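You operate a simulated robot arm through the tools that you are given. There is no shell and no other tool. Be economical: measure what you need, move in short steps, check, and stop when the job is done.

The job below is to be done with a simulated robot arm. You get a single attempt, and the scene is never put back.

## Task
Dry both sneakers on the hose bench until both displays read 0.
Fine: red nozzle in the black one, blue in the purple one; move neither while it blows; both back in their cups.

The check looks at the end state, three seconds after you hand in, the way a careful person would. Anything else that was tipped, shoved, dropped, spilled or broken makes it a failure.

## Robot
A 6-joint arm with a two-finger parallel gripper on a trunk, on a base that drives. Base frame: it is fixed to the floor where the robot stands at the start and does not move with it; the origin is under the middle of the robot, x ahead of it, y to its left, z up; the surface under the hand at the start is at about z = 84.8. Lengths are in cm, angles in degrees, forces in N, time in s.
Its first joint turns from -166.0 to 166.0 degrees. Places, roughly: blue cup of the nozzle holder [70, -10, 90]; blue nozzle (4x4x19 cm) [70, -10, 90]; inside of the first black canvas sneaker [70, 40, 90]; inside of the purple dial sneaker [70, 30, 90]; number 4 display [60, 40, 90]; red cup of the nozzle holder [70, 0, 90]; red nozzle (4x4x19 cm) [70, 0, 90]. Payload 3.43 kg.
Tool frame: the origin (TCP) lies between the finger pads and is the grasp point; the fingertips stand 3.4 cm ahead of it; z points along the fingers, y is the line along which they close. The gripper opens to 12.8 cm. The fingers are 2.4 cm wide and 1.2 cm thick; the gripper's body (4.8 by 13 cm) begins 9.6 cm behind the TCP.
Orientation is that of the tool frame in the base frame, as [roll, pitch, yaw] about the fixed x, y, z axes, in that order (R = Rz(yaw) Ry(pitch) Rx(roll)). With the fingers straight down and closing along the base's y, the tool's x points along the base's -x, its y along +y and its z along -z.

## Interface
- The arm moves only by the tool send_rows. Its argument "series" is a list of rows, each a list of 3 entries, a list of its own where there are three numbers: the turn, a rotation vector about the tool's x, y, z in degrees, then the shift along the tool's x, y, z in cm, then the gripper command, from -1 (fully open) to 1 (shut), values between in proportion. In form: [[[rx, ry, rz], [tx, ty, tz], grip], ...]. A call has 1 to 10 rows; each row shifts and turns the commanded pose from where the row before left it, along the tool's axes as they then stand. Rows are played at 5 a second. More than 5 cm and 8.6 degrees between two rows, or a gripper value outside its range, and nothing of the call is played. A pose out of reach is approached as far as the arm can. The call stops where the force on the tool passes 40 N (or 10 N more than at its start, if that is more) or the arm is blocked; 0.2 s more then pass. The fingers move at their own pace (about 15.3 cm/s each) and stop on an object; they squeeze with about 43 N. The grip force told is the motor's: it shows also when the fingers shut on nothing. Time passes only in rows, and 0.2 s behind the last, so rows that do not move let the fingers close. It gives the time, the measured TCP pose, the force on the tool (base axes), the opening and the grip force at its end, in the units of the frame above (readings bear some noise), with the torque about the TCP (base axes, N m) and any sound that the robot's microphone picked up.
- Cameras (640 x 400 px; columns grow to the right, rows downward): "scene" is now at [16.63, 18.79, 121]; the picture's right is [-0.34, -0.94, 0.00], its down [-0.42, 0.15, -0.89] and it looks along [0.84, -0.31, -0.45] (base axes); focal length 246 px, centre (320, 200). "wrist" rides on the gripper at [7.6, -1.1, -16] in the tool frame; the picture's right is [0.15, 0.99, 0.00], its down [-0.88, 0.13, -0.46] and it looks along [-0.45, 0.07, 0.89] (tool axes); focal length 234 px, centre (320, 200). There is no depth. A picture from a camera that has moved, and an enlarged one, comes with that camera's place and axes in the base frame and with its lens.
- capture(camera): a new picture of that camera. The clock stands still meanwhile.
- roll_base(legs): drives the robot by 1 to 6 legs, each [ahead, left, turn to the left] in cm, cm and degrees, along the robot's own axes; the way and the turn of a leg run together, so that a leg with both is an arc; at most 150 cm and 180 degrees a leg. The arm and the cameras ride along, it lands a little off, and it stops where it bumps. It gives what a move gives.
- pan_tilt(pan, tilt): turns the head with the scene camera to pan (to the left, within 143 degrees either way) and tilt (down, from -29 to 69), counted from straight ahead of the robot. It gives what a move gives.
- enlarge(camera, box): a new picture of the part [left, top, right, bottom] of that camera's present view, enlarged. The clock stands still meanwhile.
- finish_job(): hands the job in; it is judged then, once.

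Work in short steps. Places have to be worked out from the pictures, the camera data and where the tool is seen: move nearer, look again, correct. Check each grasp and each placing, and mend what went wrong. You have 120 turns and 78 pictures in all, those below and enlarged ones among them. Open the gripper and draw the arm clear of the work before you hand the job in, unless the task says otherwise; then end with one line.

The tools are called after "Call:" as name(argument=value, ...) on one line, values as JSON. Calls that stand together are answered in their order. send_rows: Moves the arm, as the interface text tells. Its arguments: {"type":"object","properties":{"series":{"type":"array","items":{"type":"array"}}},"required":["series"]} The other tools are called the same way: roll_base (legs) drives the base; pan_tilt (pan, tilt) turns the head that bears the scene camera; capture (camera) takes a picture; enlarge (camera, box) takes an enlarged picture of a part of a camera's view; finish_job () hands the job in.

At the start:

```text
clock: 0.0
tcp_pos: [74.9, -24.6, 113.17]
tcp_rot: [179.9, 0.1, -179.9]
wrist_force: [0.4, -1.2, 0.2]
torque: [-0.02, 0.01, -0.02]
finger_gap: 12.81
finger_force: 0.0
robot x, y, heading: [0.33, -0.13, 0.2]
head pan, tilt: [-20.0, 26.6]
```

scene: 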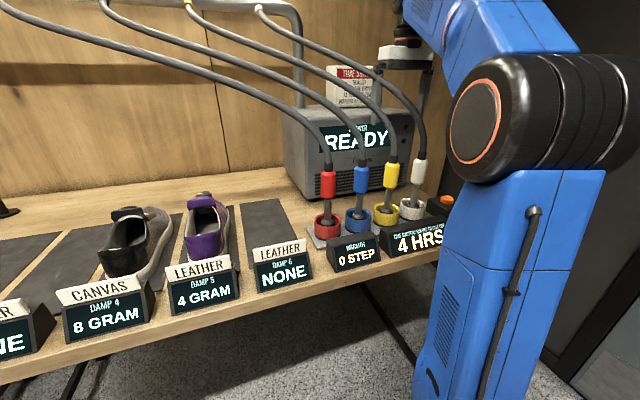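
wrist: 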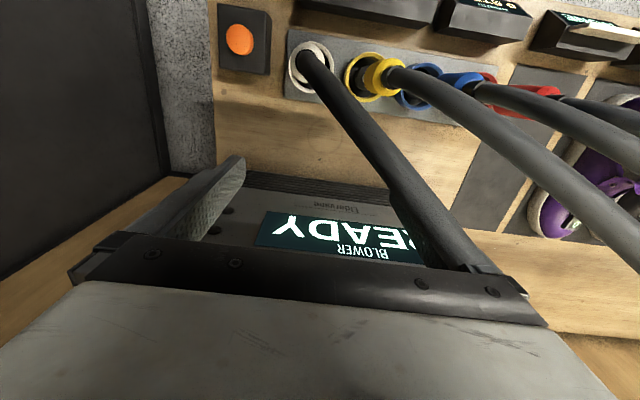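

I start by reading the labels on the bench and the notice on the blower.

Call:
enlarge(camera="scene", box=[280, 50, 480, 260])

Call:
enlarge(camera="scene", box=[0, 180, 340, 360])

```text
1.90 times, centred on (380, 155) of scene
camera zoom: at [16.63, 18.79, 121.0], right [-0.34, -0.94, 0.0], down [-0.42, 0.15, -0.89], along [0.84, -0.31, -0.45], focal length 469 px, centre (206, 286)
```

zoom: 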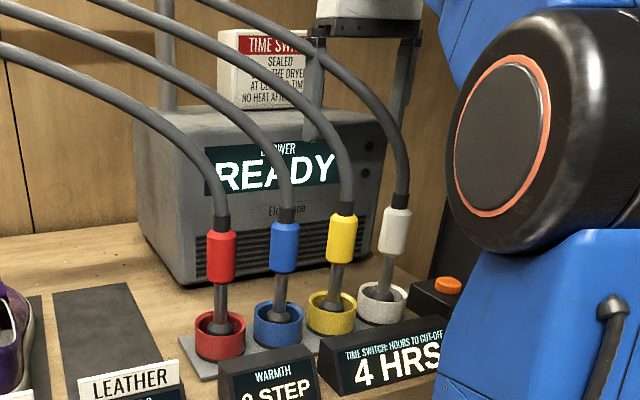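

```text
1.88 times, centred on (170, 270) of scene
camera zoom: at [16.63, 18.79, 121.0], right [-0.34, -0.94, 0.0], down [-0.42, 0.15, -0.89], along [0.84, -0.31, -0.45], focal length 463 px, centre (602, 68)
```

zoom: 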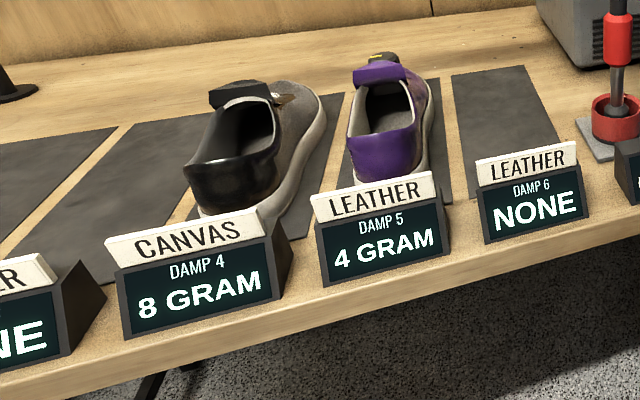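

I need the notice's full text and the rest of the bench.

Call:
enlarge(camera="scene", box=[320, 60, 390, 110])

Call:
pan_tilt(pan=25, tilt=27)

Call:
capture(camera="scene")

```text
8.00 times, centred on (355, 85) of scene
camera zoom: at [16.63, 18.79, 121.0], right [-0.34, -0.94, 0.0], down [-0.42, 0.15, -0.89], along [0.84, -0.31, -0.45], focal length 1968 px, centre (40, 1120)
```

zoom: 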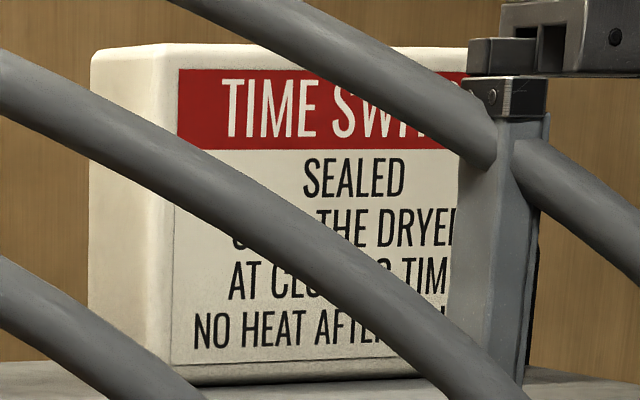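

```text
clock: 1.1
tcp_pos: [74.96, -24.57, 113.11]
tcp_rot: [180.0, 0.1, -179.9]
wrist_force: [0.1, 0.0, -0.8]
torque: [0.01, 0.01, -0.02]
finger_gap: 12.81
finger_force: 0.1
robot x, y, heading: [0.11, 0.14, 0.2]
head pan, tilt: [25.0, 27.0]
```

```text
72 pictures are left
camera scene: at [16.31, 25.78, 120.94], right [0.42, -0.91, 0.0], down [-0.41, -0.19, -0.89], along [0.81, 0.38, -0.45], focal length 246 px, centre (320, 200)
```

scene: 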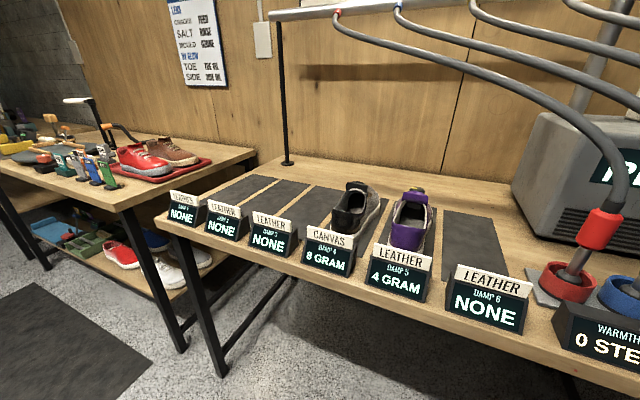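

There's a wall sheet; I read it.

Call:
enlarge(camera="scene", box=[155, 0, 245, 95])

Call:
enlarge(camera="scene", box=[300, 150, 470, 300])

Call:
pan_tilt(pan=25, tilt=5)

Call:
capture(camera="scene")

```text
4.21 times, centred on (200, 48) of scene
camera zoom: at [16.31, 25.78, 120.94], right [0.42, -0.91, 0.0], down [-0.41, -0.19, -0.89], along [0.81, 0.38, -0.45], focal length 1036 px, centre (825, 842)
```

zoom: 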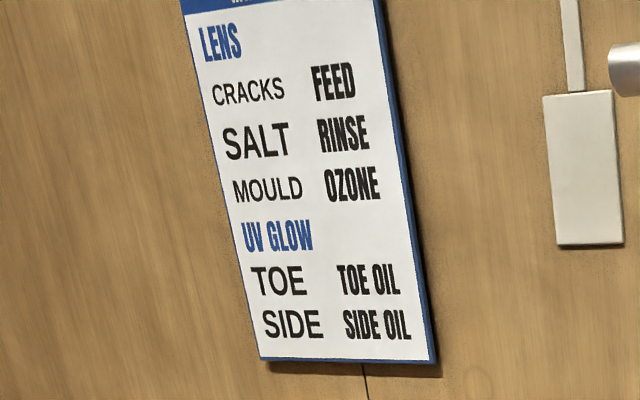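

```text
2.67 times, centred on (385, 225) of scene
camera zoom: at [16.31, 25.78, 120.94], right [0.42, -0.91, 0.0], down [-0.41, -0.19, -0.89], along [0.81, 0.38, -0.45], focal length 656 px, centre (147, 133)
```

zoom: 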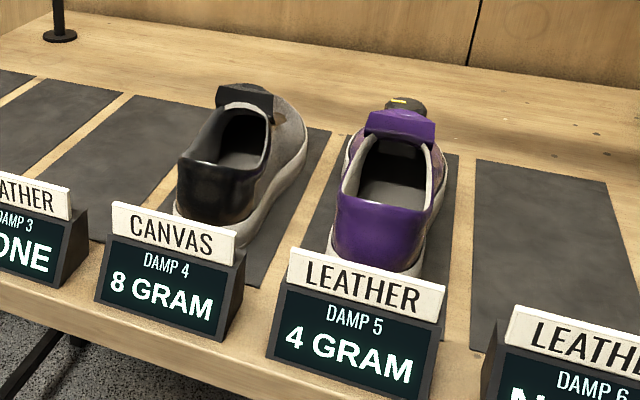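

```text
clock: 2.0
tcp_pos: [74.79, -24.74, 113.24]
tcp_rot: [180.0, 0.1, -179.8]
wrist_force: [0.1, -0.6, 0.6]
torque: [0.0, -0.01, 0.0]
finger_gap: 12.78
finger_force: 0.1
robot x, y, heading: [0.14, 0.4, -0.0]
head pan, tilt: [25.0, 5.0]
```

```text
69 pictures are left
camera scene: at [16.34, 25.8, 124.5], right [0.42, -0.91, 0.0], down [-0.08, -0.04, -1.0], along [0.9, 0.42, -0.09], focal length 246 px, centre (320, 200)
```

scene: 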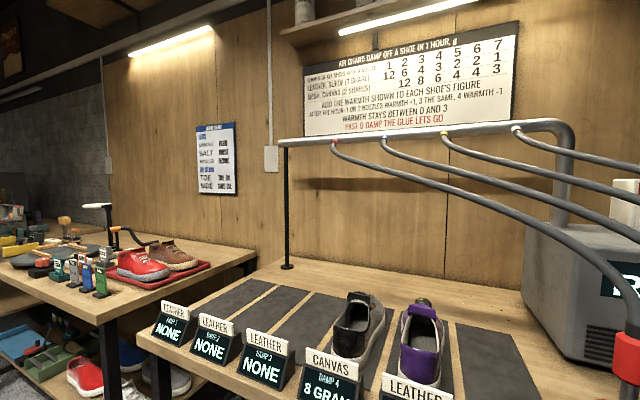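

A big chart sets the rules; I zoom in to read it exactly.

Call:
enlarge(camera="scene", box=[295, 15, 415, 140])

Call:
enlarge(camera="scene", box=[405, 15, 525, 140])

```text
3.20 times, centred on (355, 78) of scene
camera zoom: at [16.34, 25.8, 124.5], right [0.42, -0.91, 0.0], down [-0.08, -0.04, -1.0], along [0.9, 0.42, -0.09], focal length 787 px, centre (208, 592)
```

zoom: 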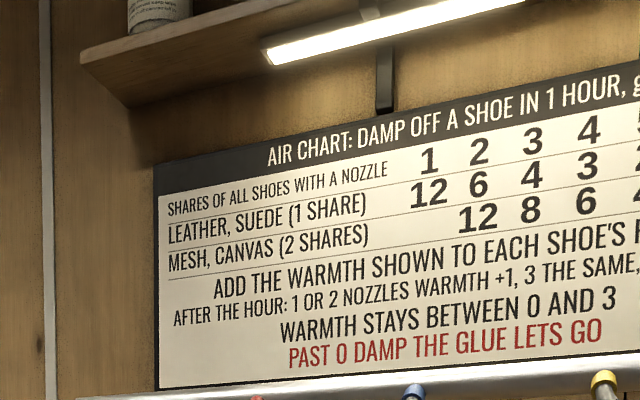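

```text
3.20 times, centred on (465, 78) of scene
camera zoom: at [16.34, 25.8, 124.5], right [0.42, -0.91, 0.0], down [-0.08, -0.04, -1.0], along [0.9, 0.42, -0.09], focal length 787 px, centre (-144, 592)
```

zoom: 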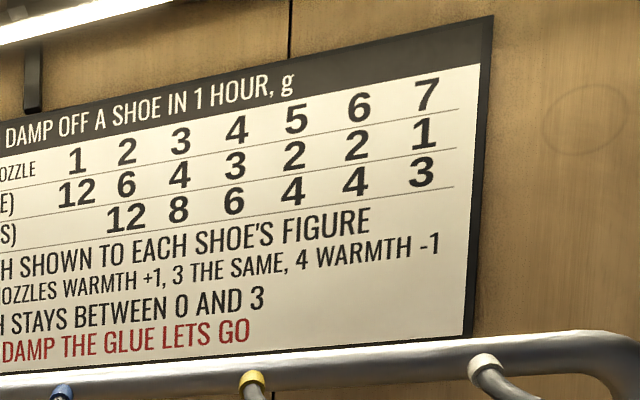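

Rule: with only these two nozzles, 1+2 = 3 shares, leather loses 4 and canvas 8 in one hour at warmth 0, so exactly one hour with both nozzles set. Now I check how the gripper stands to the white hose, and look at the front of the bench and button.

Call:
enlarge(camera="wrist", box=[180, 0, 640, 300])

Call:
pan_tilt(pan=-20, tilt=45)

Call:
capture(camera="scene")

```text
1.33 times, centred on (410, 150) of wrist
camera zoom: at [67.27, -25.79, 129.14], right [-0.15, 0.99, 0.0], down [0.88, 0.13, 0.46], along [0.45, 0.07, -0.89], focal length 312 px, centre (200, 267)
```

zoom: 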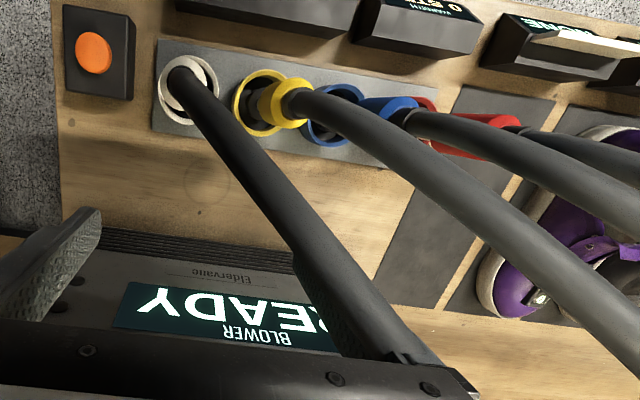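

```text
clock: 3.1
tcp_pos: [74.85, -24.6, 113.13]
tcp_rot: [179.9, 0.0, -179.9]
wrist_force: [-0.5, 0.0, -0.6]
torque: [0.01, 0.02, -0.02]
finger_gap: 12.79
finger_force: 0.0
robot x, y, heading: [0.05, -0.07, -0.1]
head pan, tilt: [-20.0, 45.0]
```

```text
65 pictures are left
camera scene: at [15.66, 19.15, 118.21], right [-0.34, -0.94, 0.0], down [-0.66, 0.24, -0.71], along [0.67, -0.24, -0.71], focal length 246 px, centre (320, 200)
```

scene: 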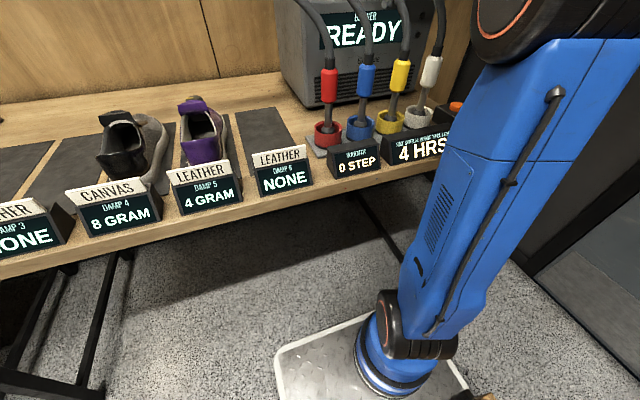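

The white hose lies behind and below the right finger, so pulling straight back toward the robot is clear. I back off 20 cm.

Call:
send_rows(series=[[[0, 0, 0], [2, 0, 0], -1], [[0, 0, 0], [4, 0, 0], -1], [[0, 0, 0], [4, 0, 0], -1], [[0, 0, 0], [5, 0, 0], -1], [[0, 0, 0], [5, 0, 0], -1]])

Call:
capture(camera="wrist")

```text
clock: 4.3
tcp_pos: [54.83, -24.71, 112.93]
tcp_rot: [179.8, 0.1, -179.8]
wrist_force: [1.1, -0.8, -0.8]
torque: [0.07, 0.07, -0.01]
finger_gap: 12.81
finger_force: 0.1
robot x, y, heading: [0.05, -0.28, -0.0]
head pan, tilt: [-20.0, 45.0]
```

```text
64 pictures are left
camera wrist: at [47.29, -25.91, 128.96], right [-0.15, 0.99, 0.0], down [0.88, 0.13, 0.46], along [0.45, 0.07, -0.89], focal length 234 px, centre (320, 200)
```

wrist: 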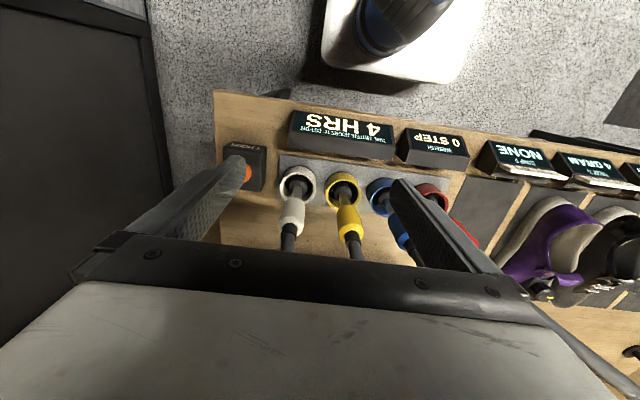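

Cups are at x≈64–65: red y≈-1.5, blue y≈-10.5; the button is at ≈(62,-36), the displays at x≈50–56. I tilt the tool 43° forward and slide across to red's y while staying in front of the nozzles.

Call:
send_rows(series=[[[0, 0, 0], [4, 0, 0], -0.2], [[0, -8.6, 0], [0, 4.6, 0], -0.2], [[0, -8.6, 0], [0, 4.6, 0], -0.2], [[0, -8.6, 0], [0, 4.6, 0], -0.2], [[0, -8.6, 0], [0, 4.6, 0], -0.2], [[0, -8.6, 0], [0, 4.6, 0], -0.2], [[0, 0, 0], [0, 0, 0], -0.2]])

Call:
capture(camera="wrist")

Call:
capture(camera="scene")

```text
clock: 6.1
tcp_pos: [51.57, -7.88, 113.16]
tcp_rot: [179.8, 43.2, 165.3]
wrist_force: [-1.2, -0.1, 1.2]
torque: [0.03, -0.03, -0.02]
finger_gap: 7.67
finger_force: 0.1
robot x, y, heading: [-0.18, -0.09, -0.2]
head pan, tilt: [-20.0, 45.0]
stopped in row 7: the arm was blocked; the commanded pose is now the measured one
```

```text
63 pictures are left
camera wrist: at [35.3, -4.73, 119.64], right [0.15, 0.98, -0.1], down [0.35, 0.04, 0.94], along [0.92, -0.17, -0.34], focal length 234 px, centre (320, 200)
```

wrist: 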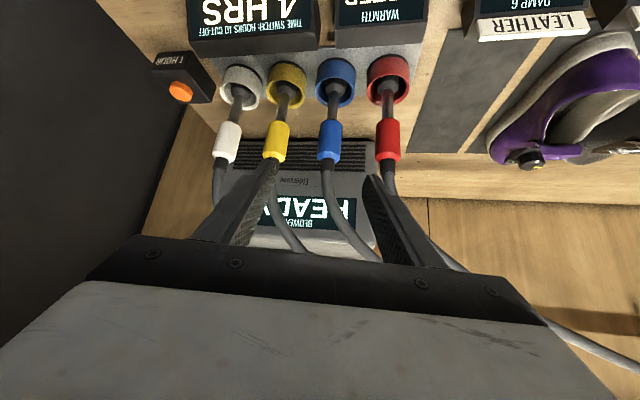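

```text
62 pictures are left
camera scene: at [15.66, 19.12, 118.2], right [-0.34, -0.94, 0.0], down [-0.66, 0.24, -0.71], along [0.66, -0.24, -0.71], focal length 246 px, centre (320, 200)
```

scene: 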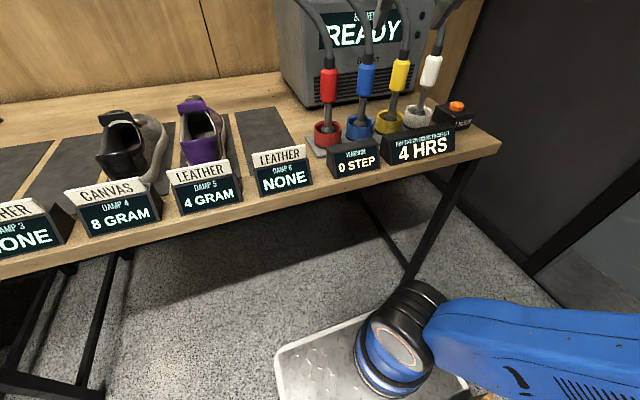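

The arm got cramped: its column stands at roughly x≈30, too close for a tilted tool. I drive the base back 25 cm, then 15 cm left, so both cups and shoes are at comfortable reach.

Call:
roll_base(legs=[[-25, 0, 0], [0, 15, 0]])

Call:
capture(camera="scene")

```text
clock: 8.9
tcp_pos: [26.42, 7.44, 113.16]
tcp_rot: [179.9, 43.3, 165.4]
wrist_force: [-0.4, 0.3, 0.3]
torque: [-0.01, 0.0, -0.01]
finger_gap: 7.7
finger_force: 0.2
robot x, y, heading: [-24.94, 15.17, 0.5]
head pan, tilt: [-20.0, 45.0]
```

```text
61 pictures are left
camera scene: at [-9.51, 34.2, 118.2], right [-0.34, -0.94, 0.0], down [-0.67, 0.24, -0.71], along [0.67, -0.24, -0.71], focal length 246 px, centre (320, 200)
```

scene: 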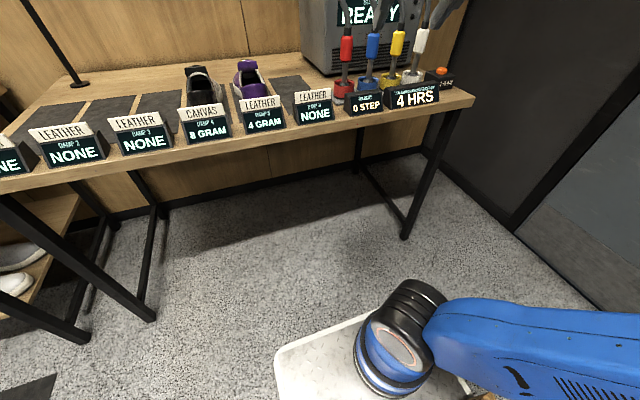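

Now I square the yaw and advance to in front of the red nozzle.

Call:
send_rows(series=[[[-5, 0, -5.3], [0, 0, 0], -0.2], [[-5, 0, -5.3], [0, 0, 0], -0.2], [[0, 0, 0], [-2.3, -1.48, 3.28], -0.2], [[0, 0, 0], [-2.3, -1.48, 3.28], -0.2], [[0, 0, 0], [-2.3, -1.48, 3.28], -0.2], [[0, 0, 0], [-2.3, -1.48, 3.28], -0.2], [[0, 0, 0], [-2.3, -1.48, 3.28], -0.2], [[0, 0, 0], [-2.3, -1.48, 3.28], -0.2], [[0, 0, 0], [0, 0, 0], -0.2]])

Call:
capture(camera="wrist")

Call:
capture(camera="scene")

```text
clock: 10.9
tcp_pos: [49.94, -1.34, 108.29]
tcp_rot: [179.8, 43.3, -179.9]
wrist_force: [-0.2, -0.6, -0.6]
torque: [-0.06, 0.01, 0.01]
finger_gap: 7.68
finger_force: 0.0
robot x, y, heading: [-24.73, 15.21, 0.3]
head pan, tilt: [-20.0, 45.0]
```

```text
60 pictures are left
camera wrist: at [33.59, -2.58, 114.69], right [-0.11, 0.99, -0.1], down [0.33, 0.13, 0.94], along [0.94, 0.07, -0.34], focal length 234 px, centre (320, 200)
```

wrist: 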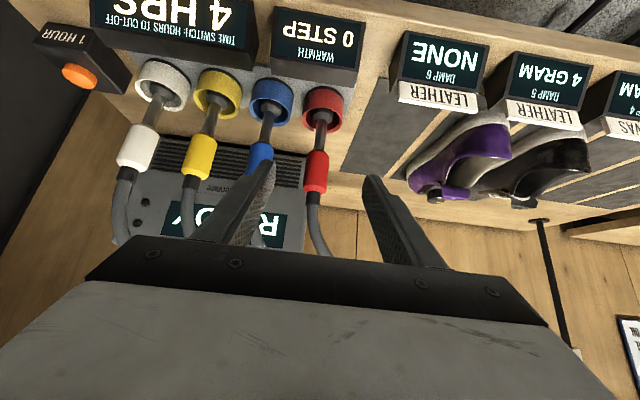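

```text
59 pictures are left
camera scene: at [-9.52, 34.21, 118.2], right [-0.34, -0.94, 0.0], down [-0.67, 0.24, -0.71], along [0.67, -0.24, -0.71], focal length 246 px, centre (320, 200)
```

scene: 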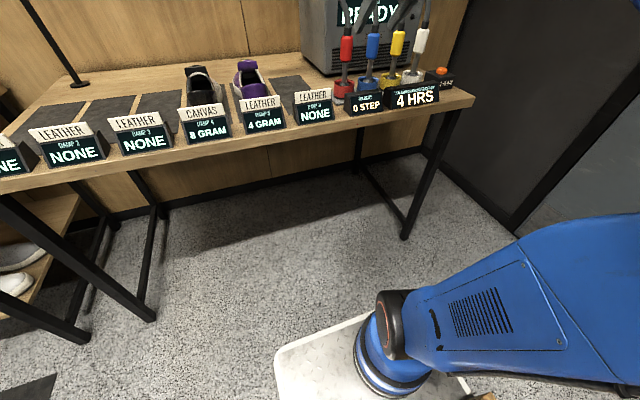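

Red collar sits at about (63.6,-1.5,99.5). I approach about two thirds of the way and look again.

Call:
send_rows(series=[[[0, 0, 0], [-0.8, -0.05, 4], -0.2], [[0, 0, 0], [-0.8, -0.05, 4], -0.2], [[0, 0, 0], [-0.8, -0.05, 3.5], -0.2], [[0, 0, 0], [0, 0, 0], -0.2]])

Call:
capture(camera="wrist")

Call:
enlarge(camera="scene", box=[280, 0, 480, 125])

```text
clock: 11.9
tcp_pos: [59.63, -1.44, 101.67]
tcp_rot: [179.8, 43.3, -179.8]
wrist_force: [0.6, 0.0, -1.2]
torque: [-0.03, -0.02, 0.01]
finger_gap: 7.68
finger_force: 0.0
robot x, y, heading: [-24.68, 14.89, 0.3]
head pan, tilt: [-20.0, 45.0]
```

```text
58 pictures are left
camera wrist: at [43.24, -2.64, 108.07], right [-0.11, 0.99, -0.1], down [0.33, 0.13, 0.94], along [0.94, 0.07, -0.34], focal length 234 px, centre (320, 200)
```

wrist: 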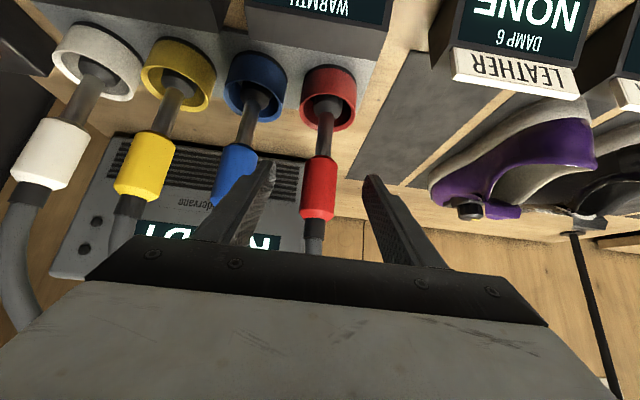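

```text
3.20 times, centred on (380, 62) of scene
camera zoom: at [-9.52, 34.21, 118.2], right [-0.34, -0.94, 0.0], down [-0.67, 0.24, -0.71], along [0.67, -0.24, -0.71], focal length 787 px, centre (128, 640)
```

zoom: 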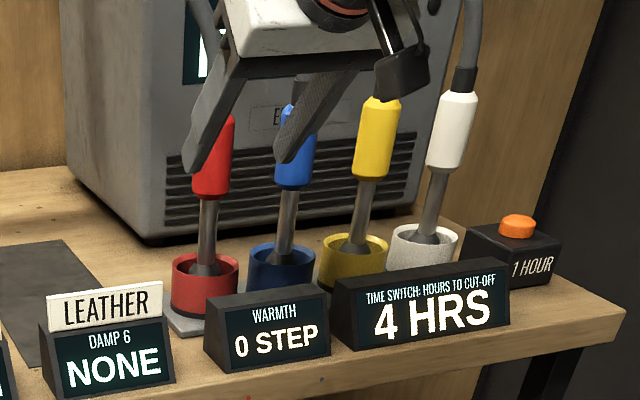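

Red collar is centred between the fingers, around (64.5,-1.45,99). I advance the last 6 cm and close.

Call:
send_rows(series=[[[0, 0, 0], [-0.7, 0, 2.8], -0.2], [[0, 0, 0], [-0.7, 0, 2.8], -0.2], [[0, 0, 0], [0, 0, 0], -0.2]])

Call:
capture(camera="wrist")

Call:
enlarge(camera="scene", box=[280, 0, 480, 125])

```text
clock: 12.7
tcp_pos: [64.45, -1.44, 98.43]
tcp_rot: [179.8, 43.3, -179.9]
wrist_force: [-0.1, 0.3, -0.4]
torque: [-0.02, 0.02, 0.0]
finger_gap: 7.66
finger_force: 0.2
robot x, y, heading: [-25.26, 14.73, 0.3]
head pan, tilt: [-20.0, 45.0]
```

```text
56 pictures are left
camera wrist: at [48.07, -2.55, 104.88], right [-0.11, 0.99, -0.1], down [0.33, 0.13, 0.94], along [0.94, 0.07, -0.34], focal length 234 px, centre (320, 200)
```

wrist: 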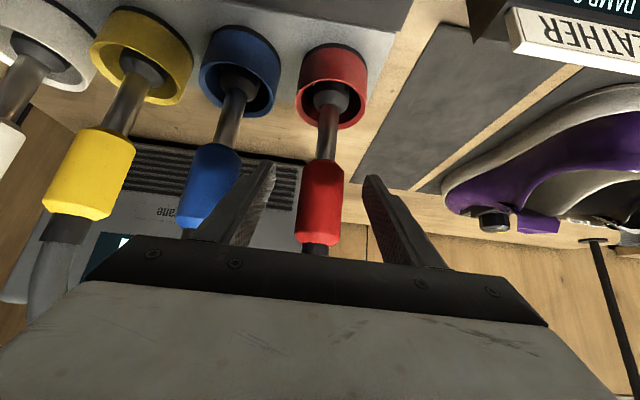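

```text
3.20 times, centred on (380, 62) of scene
camera zoom: at [-9.52, 34.21, 118.2], right [-0.34, -0.94, 0.0], down [-0.67, 0.24, -0.71], along [0.67, -0.24, -0.71], focal length 787 px, centre (128, 640)
```

zoom: 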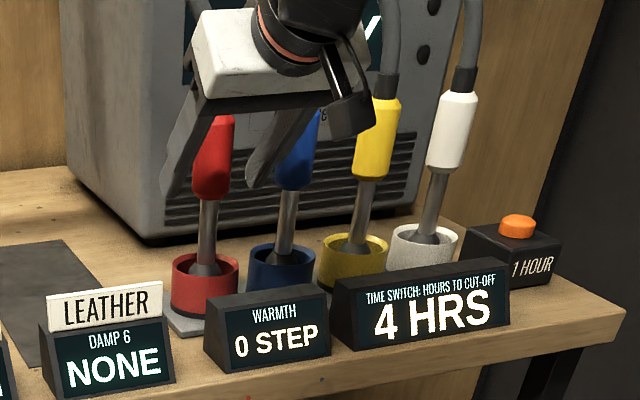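

Triangulation agrees: collar at x≈64.5, z≈99, right at the TCP. Closing.

Call:
send_rows(series=[[[0, 0, 0], [0, 0, 0], 0.5], [[0, 0, 0], [0, 0, 0], 1], [[0, 0, 0], [0, 0, 0], 1], [[0, 0, 0], [0, 0, 0], 1]])

Call:
capture(camera="wrist")

```text
clock: 13.7
tcp_pos: [64.4, -1.41, 98.35]
tcp_rot: [179.9, 43.3, -179.9]
wrist_force: [-0.5, 1.4, -0.2]
torque: [0.21, 0.01, 0.03]
finger_gap: 3.49
finger_force: 42.7
robot x, y, heading: [-25.17, 14.69, 0.2]
head pan, tilt: [-20.0, 45.0]
```

```text
54 pictures are left
camera wrist: at [48.06, -2.55, 104.89], right [-0.11, 0.99, -0.1], down [0.33, 0.13, 0.94], along [0.94, 0.07, -0.34], focal length 234 px, centre (320, 200)
```

wrist: 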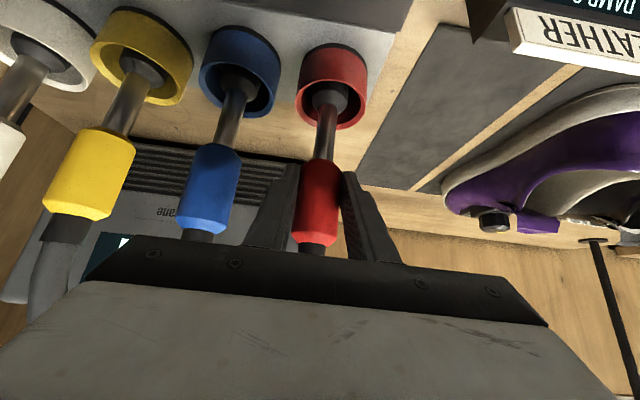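

Firm grip (3.49 cm). I lift straight up 12 cm in steps.

Call:
send_rows(series=[[[0, 0, 0], [-1.37, 0, -1.46], 1], [[0, 0, 0], [-2.05, 0, -2.18], 1], [[0, 0, 0], [-2.4, 0, -2.55], 1], [[0, 0, 0], [-2.4, 0, -2.55], 1], [[0, 0, 0], [0, 0, 0], 1]])

Call:
capture(camera="wrist")

Call:
pan_tilt(pan=-5, tilt=25)

Call:
capture(camera="scene")

```text
clock: 14.9
tcp_pos: [64.47, -1.46, 110.45]
tcp_rot: [179.8, 43.2, -179.9]
wrist_force: [0.3, -0.5, -2.8]
torque: [0.0, 0.01, 0.0]
finger_gap: 3.52
finger_force: 43.4
robot x, y, heading: [-25.04, 15.21, 0.3]
head pan, tilt: [-20.0, 45.0]
```

```text
53 pictures are left
camera wrist: at [48.08, -2.7, 116.97], right [-0.11, 0.99, -0.1], down [0.33, 0.13, 0.94], along [0.94, 0.07, -0.34], focal length 234 px, centre (320, 200)
```

wrist: 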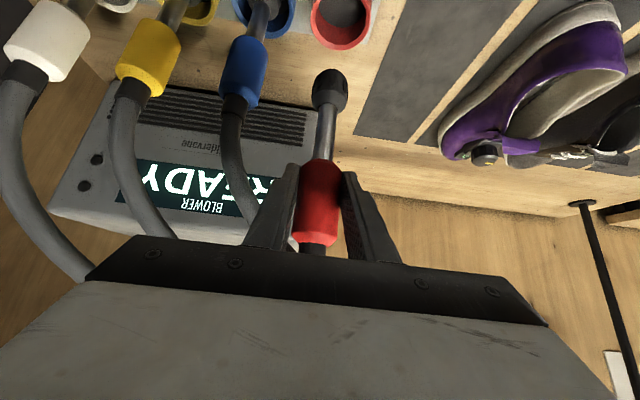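

```text
clock: 15.7
tcp_pos: [64.43, -1.53, 110.59]
tcp_rot: [179.8, 43.2, -179.9]
wrist_force: [-0.4, 0.2, -2.0]
torque: [0.03, 0.02, 0.04]
finger_gap: 3.5
finger_force: 42.6
robot x, y, heading: [-25.15, 15.28, 0.2]
head pan, tilt: [-5.0, 25.0]
```

```text
52 pictures are left
camera scene: at [-7.98, 36.18, 121.25], right [-0.08, -1.0, 0.0], down [-0.42, 0.04, -0.91], along [0.9, -0.08, -0.42], focal length 246 px, centre (320, 200)
```

scene: 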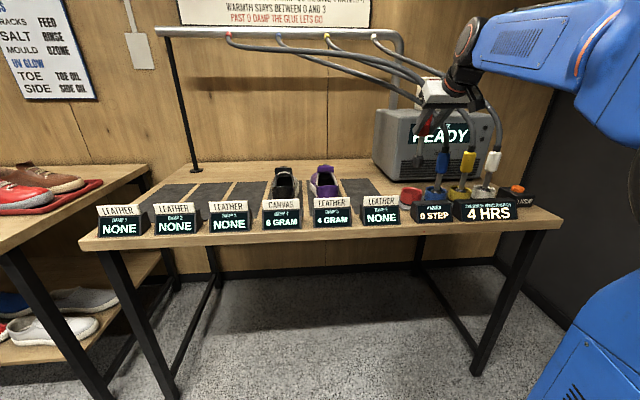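

Red is free of its cup, its foot about 12 cm below the TCP. Black shoe's opening is estimated near (67,41). I raise a little and carry it over to y≈36 first, then look.

Call:
send_rows(series=[[[0, 0, 0], [-1.7, 0, -1.8], 1], [[0, 0, 0], [0, 4.5, 0], 1], [[0, 0, 0], [0, 4.5, 0], 1], [[0, 0, 0], [0, 4.5, 0], 1], [[0, 0, 0], [0, 4.5, 0], 1], [[0, 0, 0], [0, 4.5, 0], 1], [[0, 0, 0], [0, 4.5, 0], 1], [[0, 0, 0], [0, 4.5, 0], 1], [[0, 0, 0], [0, 4.5, 0], 1], [[0, 0, 0], [0, 0, 0], 1]])

Call:
capture(camera="wrist")

Call:
capture(camera="scene")

```text
clock: 17.9
tcp_pos: [64.24, 34.86, 113.0]
tcp_rot: [179.8, 43.4, -179.9]
wrist_force: [1.0, -0.1, -2.2]
torque: [0.03, 0.03, -0.02]
finger_gap: 3.51
finger_force: 42.8
robot x, y, heading: [-25.29, 15.12, 0.4]
head pan, tilt: [-5.0, 25.0]
```

```text
51 pictures are left
camera wrist: at [47.84, 33.56, 119.5], right [-0.11, 0.99, -0.1], down [0.33, 0.13, 0.94], along [0.94, 0.07, -0.34], focal length 234 px, centre (320, 200)
```

wrist: 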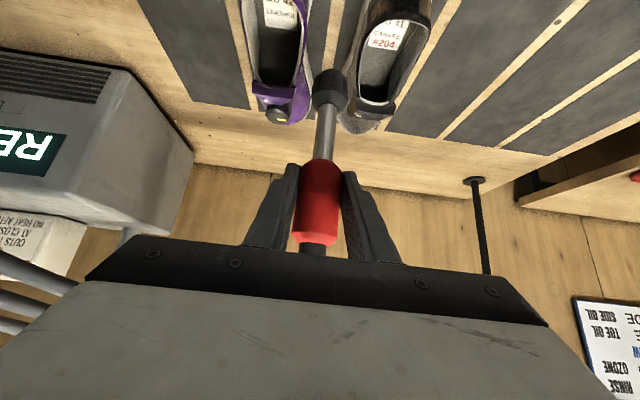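

```text
50 pictures are left
camera scene: at [-7.98, 36.2, 121.26], right [-0.08, -1.0, 0.0], down [-0.42, 0.03, -0.91], along [0.9, -0.07, -0.42], focal length 246 px, centre (320, 200)
```

scene: 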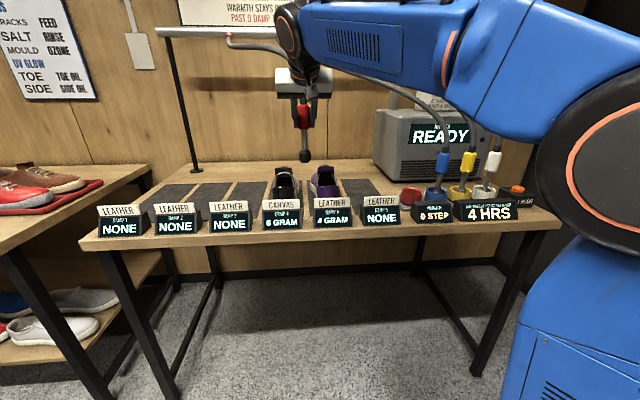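

There are tags inside the shoes; I read them and refine the opening positions.

Call:
enlarge(camera="wrist", box=[220, 0, 460, 150])

Call:
enlarge(camera="scene", box=[240, 130, 400, 240])

```text
2.67 times, centred on (340, 75) of wrist
camera zoom: at [47.84, 33.56, 119.5], right [-0.11, 0.99, -0.1], down [0.33, 0.13, 0.94], along [0.94, 0.07, -0.34], focal length 624 px, centre (267, 533)
```

zoom: 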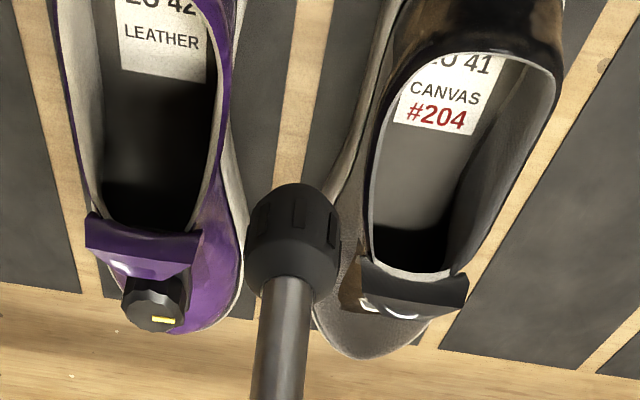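

```text
3.64 times, centred on (320, 185) of scene
camera zoom: at [-7.98, 36.2, 121.26], right [-0.08, -1.0, 0.0], down [-0.42, 0.03, -0.91], along [0.9, -0.07, -0.42], focal length 895 px, centre (320, 254)
```

zoom: 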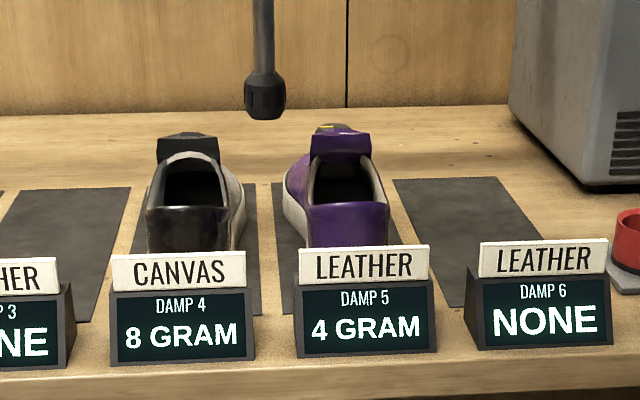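

Both tags agree with the displays. Black's opening centre is about (67.3,41.5), rim about z 94. I move above it at x≈67 and check alignment.

Call:
send_rows(series=[[[0, 0, 0], [-1, 3.3, 0.95], 1], [[0, 0, 0], [-1, 3.3, 0.95], 1], [[0, 0, 0], [2.05, 0, 2.2], 1], [[0, 0, 0], [2.05, 0, 2.2], 1], [[0, 0, 0], [0, 0, 0], 1]])

Call:
capture(camera="wrist")

Call:
enlarge(camera="scene", box=[240, 90, 400, 200])

```text
clock: 19.1
tcp_pos: [67.1, 41.16, 106.88]
tcp_rot: [179.8, 43.4, -179.9]
wrist_force: [-0.6, -0.7, -2.0]
torque: [-0.01, 0.02, 0.0]
finger_gap: 3.49
finger_force: 43.2
robot x, y, heading: [-24.94, 14.85, 0.4]
head pan, tilt: [-5.0, 25.0]
```

```text
47 pictures are left
camera wrist: at [50.6, 40.05, 113.36], right [-0.11, 0.99, -0.1], down [0.33, 0.13, 0.94], along [0.94, 0.07, -0.34], focal length 234 px, centre (320, 200)
```

wrist: 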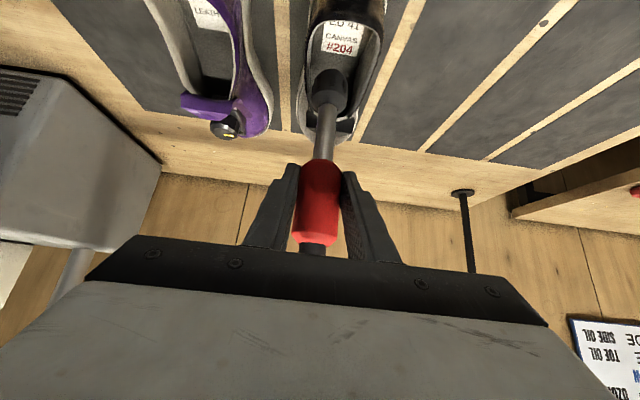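

```text
3.64 times, centred on (320, 145) of scene
camera zoom: at [-7.98, 36.2, 121.26], right [-0.08, -1.0, 0.0], down [-0.42, 0.03, -0.91], along [0.9, -0.07, -0.42], focal length 895 px, centre (320, 400)
```

zoom: 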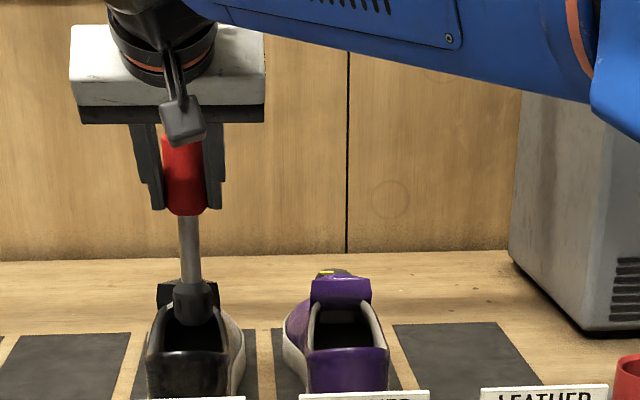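

Aligned laterally and mid-opening in depth. I lower gently, watching force.

Call:
send_rows(series=[[[0, 0, 0], [1.37, 0.15, 1.46], 1], [[0, 0, 0], [1.37, 0.15, 1.46], 1], [[0, 0, 0], [0.7, 0, 0.73], 1], [[0, 0, 0], [0.7, 0, 0.73], 1], [[0, 0, 0], [0, 0, 0], 1]])

Call:
capture(camera="wrist")

Call:
enlarge(camera="scene", box=[240, 90, 400, 200])

```text
clock: 20.3
tcp_pos: [67.06, 41.47, 100.94]
tcp_rot: [179.8, 43.3, -179.9]
wrist_force: [0.1, -0.1, -2.0]
torque: [-0.03, -0.01, 0.02]
finger_gap: 3.49
finger_force: 42.4
robot x, y, heading: [-25.35, 15.31, 0.4]
head pan, tilt: [-5.0, 25.0]
```

```text
45 pictures are left
camera wrist: at [50.68, 40.36, 107.38], right [-0.11, 0.99, -0.1], down [0.33, 0.13, 0.94], along [0.94, 0.07, -0.34], focal length 234 px, centre (320, 200)
```

wrist: 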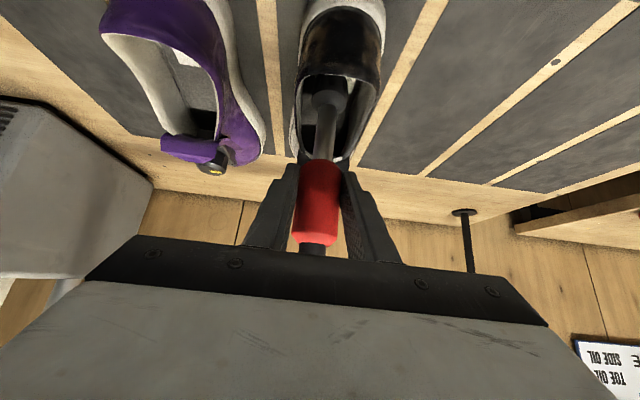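

```text
3.64 times, centred on (320, 145) of scene
camera zoom: at [-7.97, 36.2, 121.26], right [-0.08, -1.0, 0.0], down [-0.42, 0.03, -0.91], along [0.9, -0.07, -0.42], focal length 895 px, centre (320, 400)
```

zoom: 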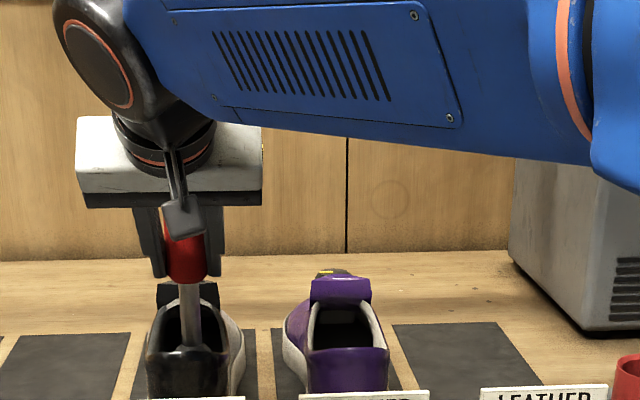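

Inside the opening, no contact yet. I lower in half-centimetre steps.

Call:
send_rows(series=[[[0, 0, 0], [0.35, 0, 0.36], 1], [[0, 0, 0], [0.35, 0, 0.36], 1], [[0, 0, 0], [0, 0, 0], 1]])

```text
clock: 21.1
tcp_pos: [67.04, 41.59, 99.92]
tcp_rot: [179.8, 43.3, -179.9]
wrist_force: [0.5, 0.3, -2.5]
torque: [0.0, 0.02, -0.04]
finger_gap: 3.5
finger_force: 42.9
robot x, y, heading: [-25.33, 14.77, 0.3]
head pan, tilt: [-5.0, 25.0]
```

Call:
send_rows(series=[[[0, 0, 0], [0.35, 0, 0.36], 1], [[0, 0, 0], [0.2, 0, 0.22], 1], [[0, 0, 0], [0, 0, 0], 1]])

Call:
enlarge(camera="scene", box=[260, 120, 360, 200])

```text
clock: 21.9
tcp_pos: [67.02, 41.52, 99.25]
tcp_rot: [179.6, 43.4, -179.8]
wrist_force: [-0.2, 0.3, 9.5]
torque: [0.02, -0.15, 0.01]
finger_gap: 3.51
finger_force: 42.8
robot x, y, heading: [-24.97, 15.14, 0.0]
head pan, tilt: [-5.0, 25.0]
```

```text
5.00 times, centred on (310, 160) of scene
camera zoom: at [-8.02, 36.19, 121.27], right [-0.08, -1.0, 0.0], down [-0.42, 0.04, -0.91], along [0.9, -0.07, -0.42], focal length 1230 px, centre (370, 400)
```

zoom: 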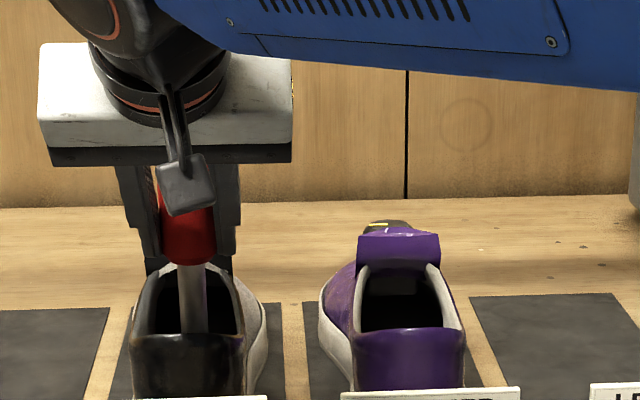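

Contact on the insole (≈11 N). I ease up 2 mm and open slightly to see whether the nozzle stands.

Call:
send_rows(series=[[[0, 0, 0], [-0.14, 0, -0.14], 1], [[0, 0, 0], [0, 0, 0], 0.3], [[0, 0, 0], [0, 0, 0], 0.2], [[0, 0, 0], [0, 0, 0], 0.2], [[0, 0, 0], [0, 0, 0], 0.2]])

Call:
capture(camera="wrist")

```text
clock: 23.1
tcp_pos: [67.03, 41.58, 99.34]
tcp_rot: [179.7, 43.3, -179.9]
wrist_force: [-0.6, 0.4, -0.3]
torque: [-0.01, 0.02, 0.02]
finger_gap: 5.14
finger_force: 0.1
robot x, y, heading: [-25.54, 14.94, 0.4]
head pan, tilt: [-5.0, 25.0]
```

```text
42 pictures are left
camera wrist: at [50.67, 40.34, 105.82], right [-0.11, 0.99, -0.1], down [0.33, 0.13, 0.94], along [0.94, 0.07, -0.34], focal length 234 px, centre (320, 200)
```

wrist: 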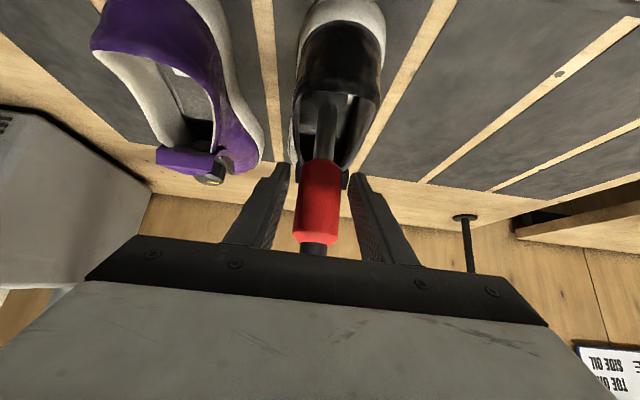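

It stands. I back off along the tool axis, opening a bit more, and check it stays.

Call:
send_rows(series=[[[0, 0, 0], [0, 0, -2], 0], [[0, 0, 0], [0, 0, -4], -0.2], [[0, 0, 0], [0, 0, -4.5], -0.2], [[0, 0, 0], [0, 0, -4.5], -0.2], [[0, 0, 0], [0, 0, 0], -0.2]])

Call:
capture(camera="wrist")

Call:
capture(camera="scene")

```text
clock: 24.3
tcp_pos: [56.82, 41.44, 110.22]
tcp_rot: [179.8, 43.2, -180.0]
wrist_force: [-0.8, -0.7, 0.2]
torque: [0.02, 0.0, -0.03]
finger_gap: 7.67
finger_force: 0.0
robot x, y, heading: [-24.84, 15.17, 0.2]
head pan, tilt: [-5.0, 25.0]
```

```text
41 pictures are left
camera wrist: at [40.37, 40.23, 116.71], right [-0.11, 0.99, -0.1], down [0.33, 0.13, 0.94], along [0.94, 0.07, -0.34], focal length 234 px, centre (320, 200)
```

wrist: 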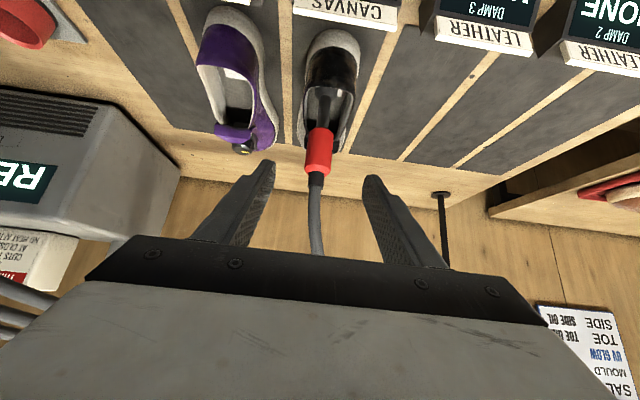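

```text
40 pictures are left
camera scene: at [-7.97, 36.2, 121.26], right [-0.08, -1.0, 0.0], down [-0.42, 0.03, -0.91], along [0.9, -0.07, -0.42], focal length 246 px, centre (320, 200)
```

scene: 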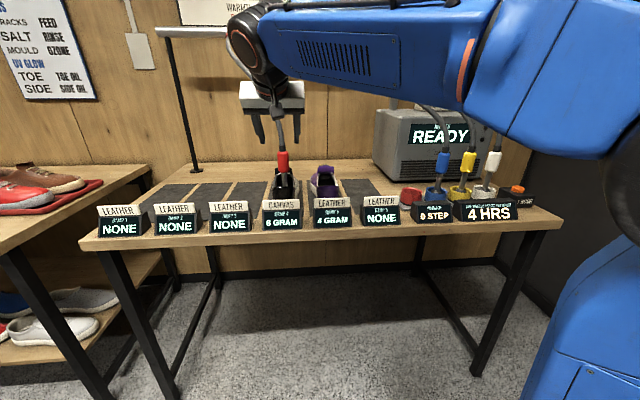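

Red stands well in the black shoe. I back away another 6 cm and slide right toward blue (collar expected near y≈-9.4).

Call:
send_rows(series=[[[0, 0, 0], [2.19, 0, -2.04], -0.2], [[0, 0, 0], [2.19, -2, -2.04], -0.2], [[0, 0, 0], [0, -4.9, 0], -0.2], [[0, 0, 0], [0, -4.9, 0], -0.2], [[0, 0, 0], [0, -4.9, 0], -0.2], [[0, 0, 0], [0, -4.9, 0], -0.2], [[0, 0, 0], [0, -4.9, 0], -0.2], [[0, 0, 0], [0, -4.9, 0], -0.2], [[0, 0, 0], [0, -4.9, 0], -0.2], [[0, 0, 0], [0, -4.9, 0], -0.2]])

Call:
send_rows(series=[[[0, 0, 0], [0, -4.8, 0], -0.2], [[0, 0, 0], [0, -4.8, 0], -0.2], [[0, 0, 0], [0, 0, 0], -0.2]])

Call:
capture(camera="wrist")

Call:
capture(camera="scene")

```text
clock: 26.5
tcp_pos: [50.82, 0.04, 110.19]
tcp_rot: [179.8, 43.3, -179.9]
wrist_force: [-0.2, -0.3, -0.7]
torque: [-0.01, -0.05, 0.05]
finger_gap: 7.67
finger_force: 0.0
robot x, y, heading: [-25.02, 15.07, 0.5]
head pan, tilt: [-5.0, 25.0]
```

```text
clock: 27.3
tcp_pos: [50.98, -9.49, 110.15]
tcp_rot: [179.8, 43.3, -179.9]
wrist_force: [0.9, -0.2, 0.5]
torque: [0.02, -0.01, 0.0]
finger_gap: 7.69
finger_force: 0.1
robot x, y, heading: [-25.34, 14.89, 0.3]
head pan, tilt: [-5.0, 25.0]
```

```text
39 pictures are left
camera wrist: at [34.55, -10.73, 116.63], right [-0.11, 0.99, -0.1], down [0.33, 0.13, 0.94], along [0.94, 0.07, -0.34], focal length 234 px, centre (320, 200)
```

wrist: 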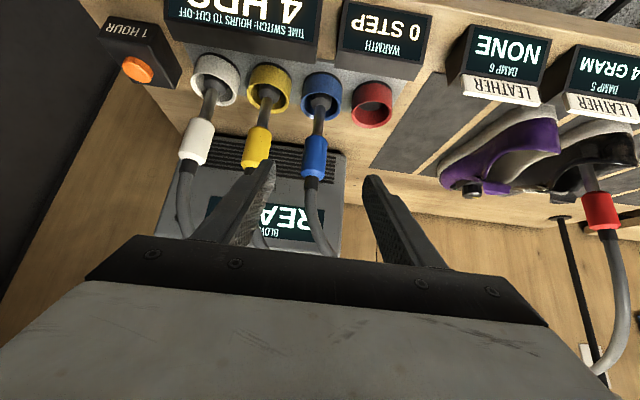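

```text
38 pictures are left
camera scene: at [-7.99, 36.19, 121.26], right [-0.08, -1.0, 0.0], down [-0.42, 0.04, -0.91], along [0.9, -0.07, -0.42], focal length 246 px, centre (320, 200)
```

scene: 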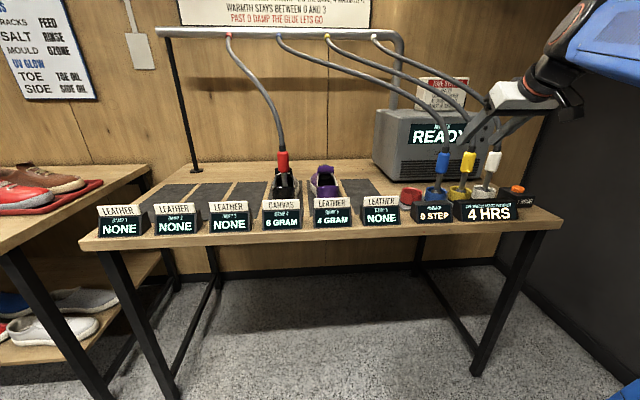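

Blue collar at ≈(64.5,-9.85,99.3), as with red. I advance onto it and look before closing.

Call:
send_rows(series=[[[0, 0, 0], [-0.5, -0.1, 4.5], -0.2], [[0, 0, 0], [-0.5, -0.1, 4.5], -0.2], [[0, 0, 0], [-0.5, -0.1, 4.5], -0.2], [[0, 0, 0], [-0.4, 0, 4.2], -0.2], [[0, 0, 0], [0, 0, 0], -0.2]])

Call:
capture(camera="wrist")

```text
clock: 28.5
tcp_pos: [64.58, -9.71, 98.53]
tcp_rot: [179.7, 43.3, 180.0]
wrist_force: [-0.2, -0.6, 0.1]
torque: [0.03, -0.02, 0.0]
finger_gap: 7.68
finger_force: 0.1
robot x, y, heading: [-25.31, 15.31, 0.5]
head pan, tilt: [-5.0, 25.0]
```

```text
37 pictures are left
camera wrist: at [48.18, -10.86, 105.03], right [-0.11, 0.99, -0.1], down [0.33, 0.13, 0.94], along [0.94, 0.07, -0.34], focal length 234 px, centre (320, 200)
```

wrist: 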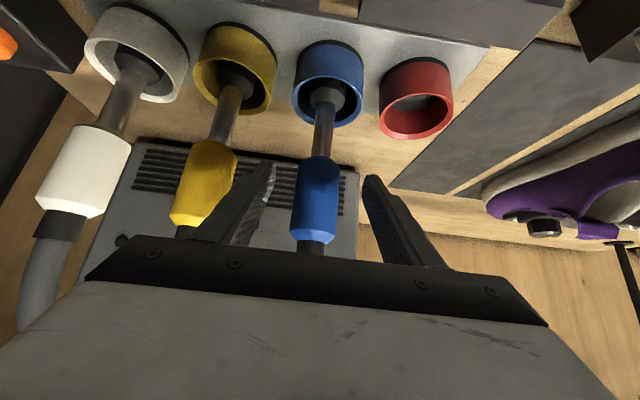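

Same picture as with red, collar slightly left (≈-0.25 cm); I nudge, close, and lift 12 cm.

Call:
send_rows(series=[[[0, 0, 0], [0, -0.25, 0], -0.2], [[0, 0, 0], [0, 0, 0], 0.5], [[0, 0, 0], [0, 0, 0], 1], [[0, 0, 0], [0, 0, 0], 1], [[0, 0, 0], [0, 0, 0], 1]])

Call:
send_rows(series=[[[0, 0, 0], [-1.37, 0, -1.46], 1], [[0, 0, 0], [-2.05, 0, -2.18], 1], [[0, 0, 0], [-2.4, 0, -2.55], 1], [[0, 0, 0], [-2.4, 0, -2.55], 1], [[0, 0, 0], [-1.7, 0, -1.8], 1], [[0, 0, 0], [0, 0, 0], 1]])

Call:
capture(camera="wrist")

```text
clock: 29.7
tcp_pos: [64.61, -10.0, 98.45]
tcp_rot: [179.7, 43.2, -179.9]
wrist_force: [-0.1, -0.1, 0.8]
torque: [0.06, -0.02, 0.03]
finger_gap: 3.5
finger_force: 42.5
robot x, y, heading: [-24.88, 14.63, 0.2]
head pan, tilt: [-5.0, 25.0]
```

```text
clock: 31.1
tcp_pos: [64.57, -9.87, 113.03]
tcp_rot: [179.9, 43.3, -179.9]
wrist_force: [-0.2, 0.2, -1.5]
torque: [0.01, 0.06, 0.01]
finger_gap: 3.5
finger_force: 42.6
robot x, y, heading: [-25.07, 15.08, 0.5]
head pan, tilt: [-5.0, 25.0]
```

```text
36 pictures are left
camera wrist: at [48.13, -11.08, 119.44], right [-0.11, 0.99, -0.1], down [0.33, 0.13, 0.94], along [0.94, 0.07, -0.34], focal length 234 px, centre (320, 200)
```

wrist: 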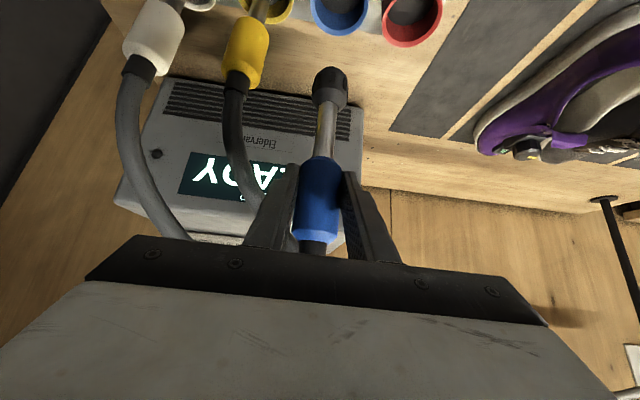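

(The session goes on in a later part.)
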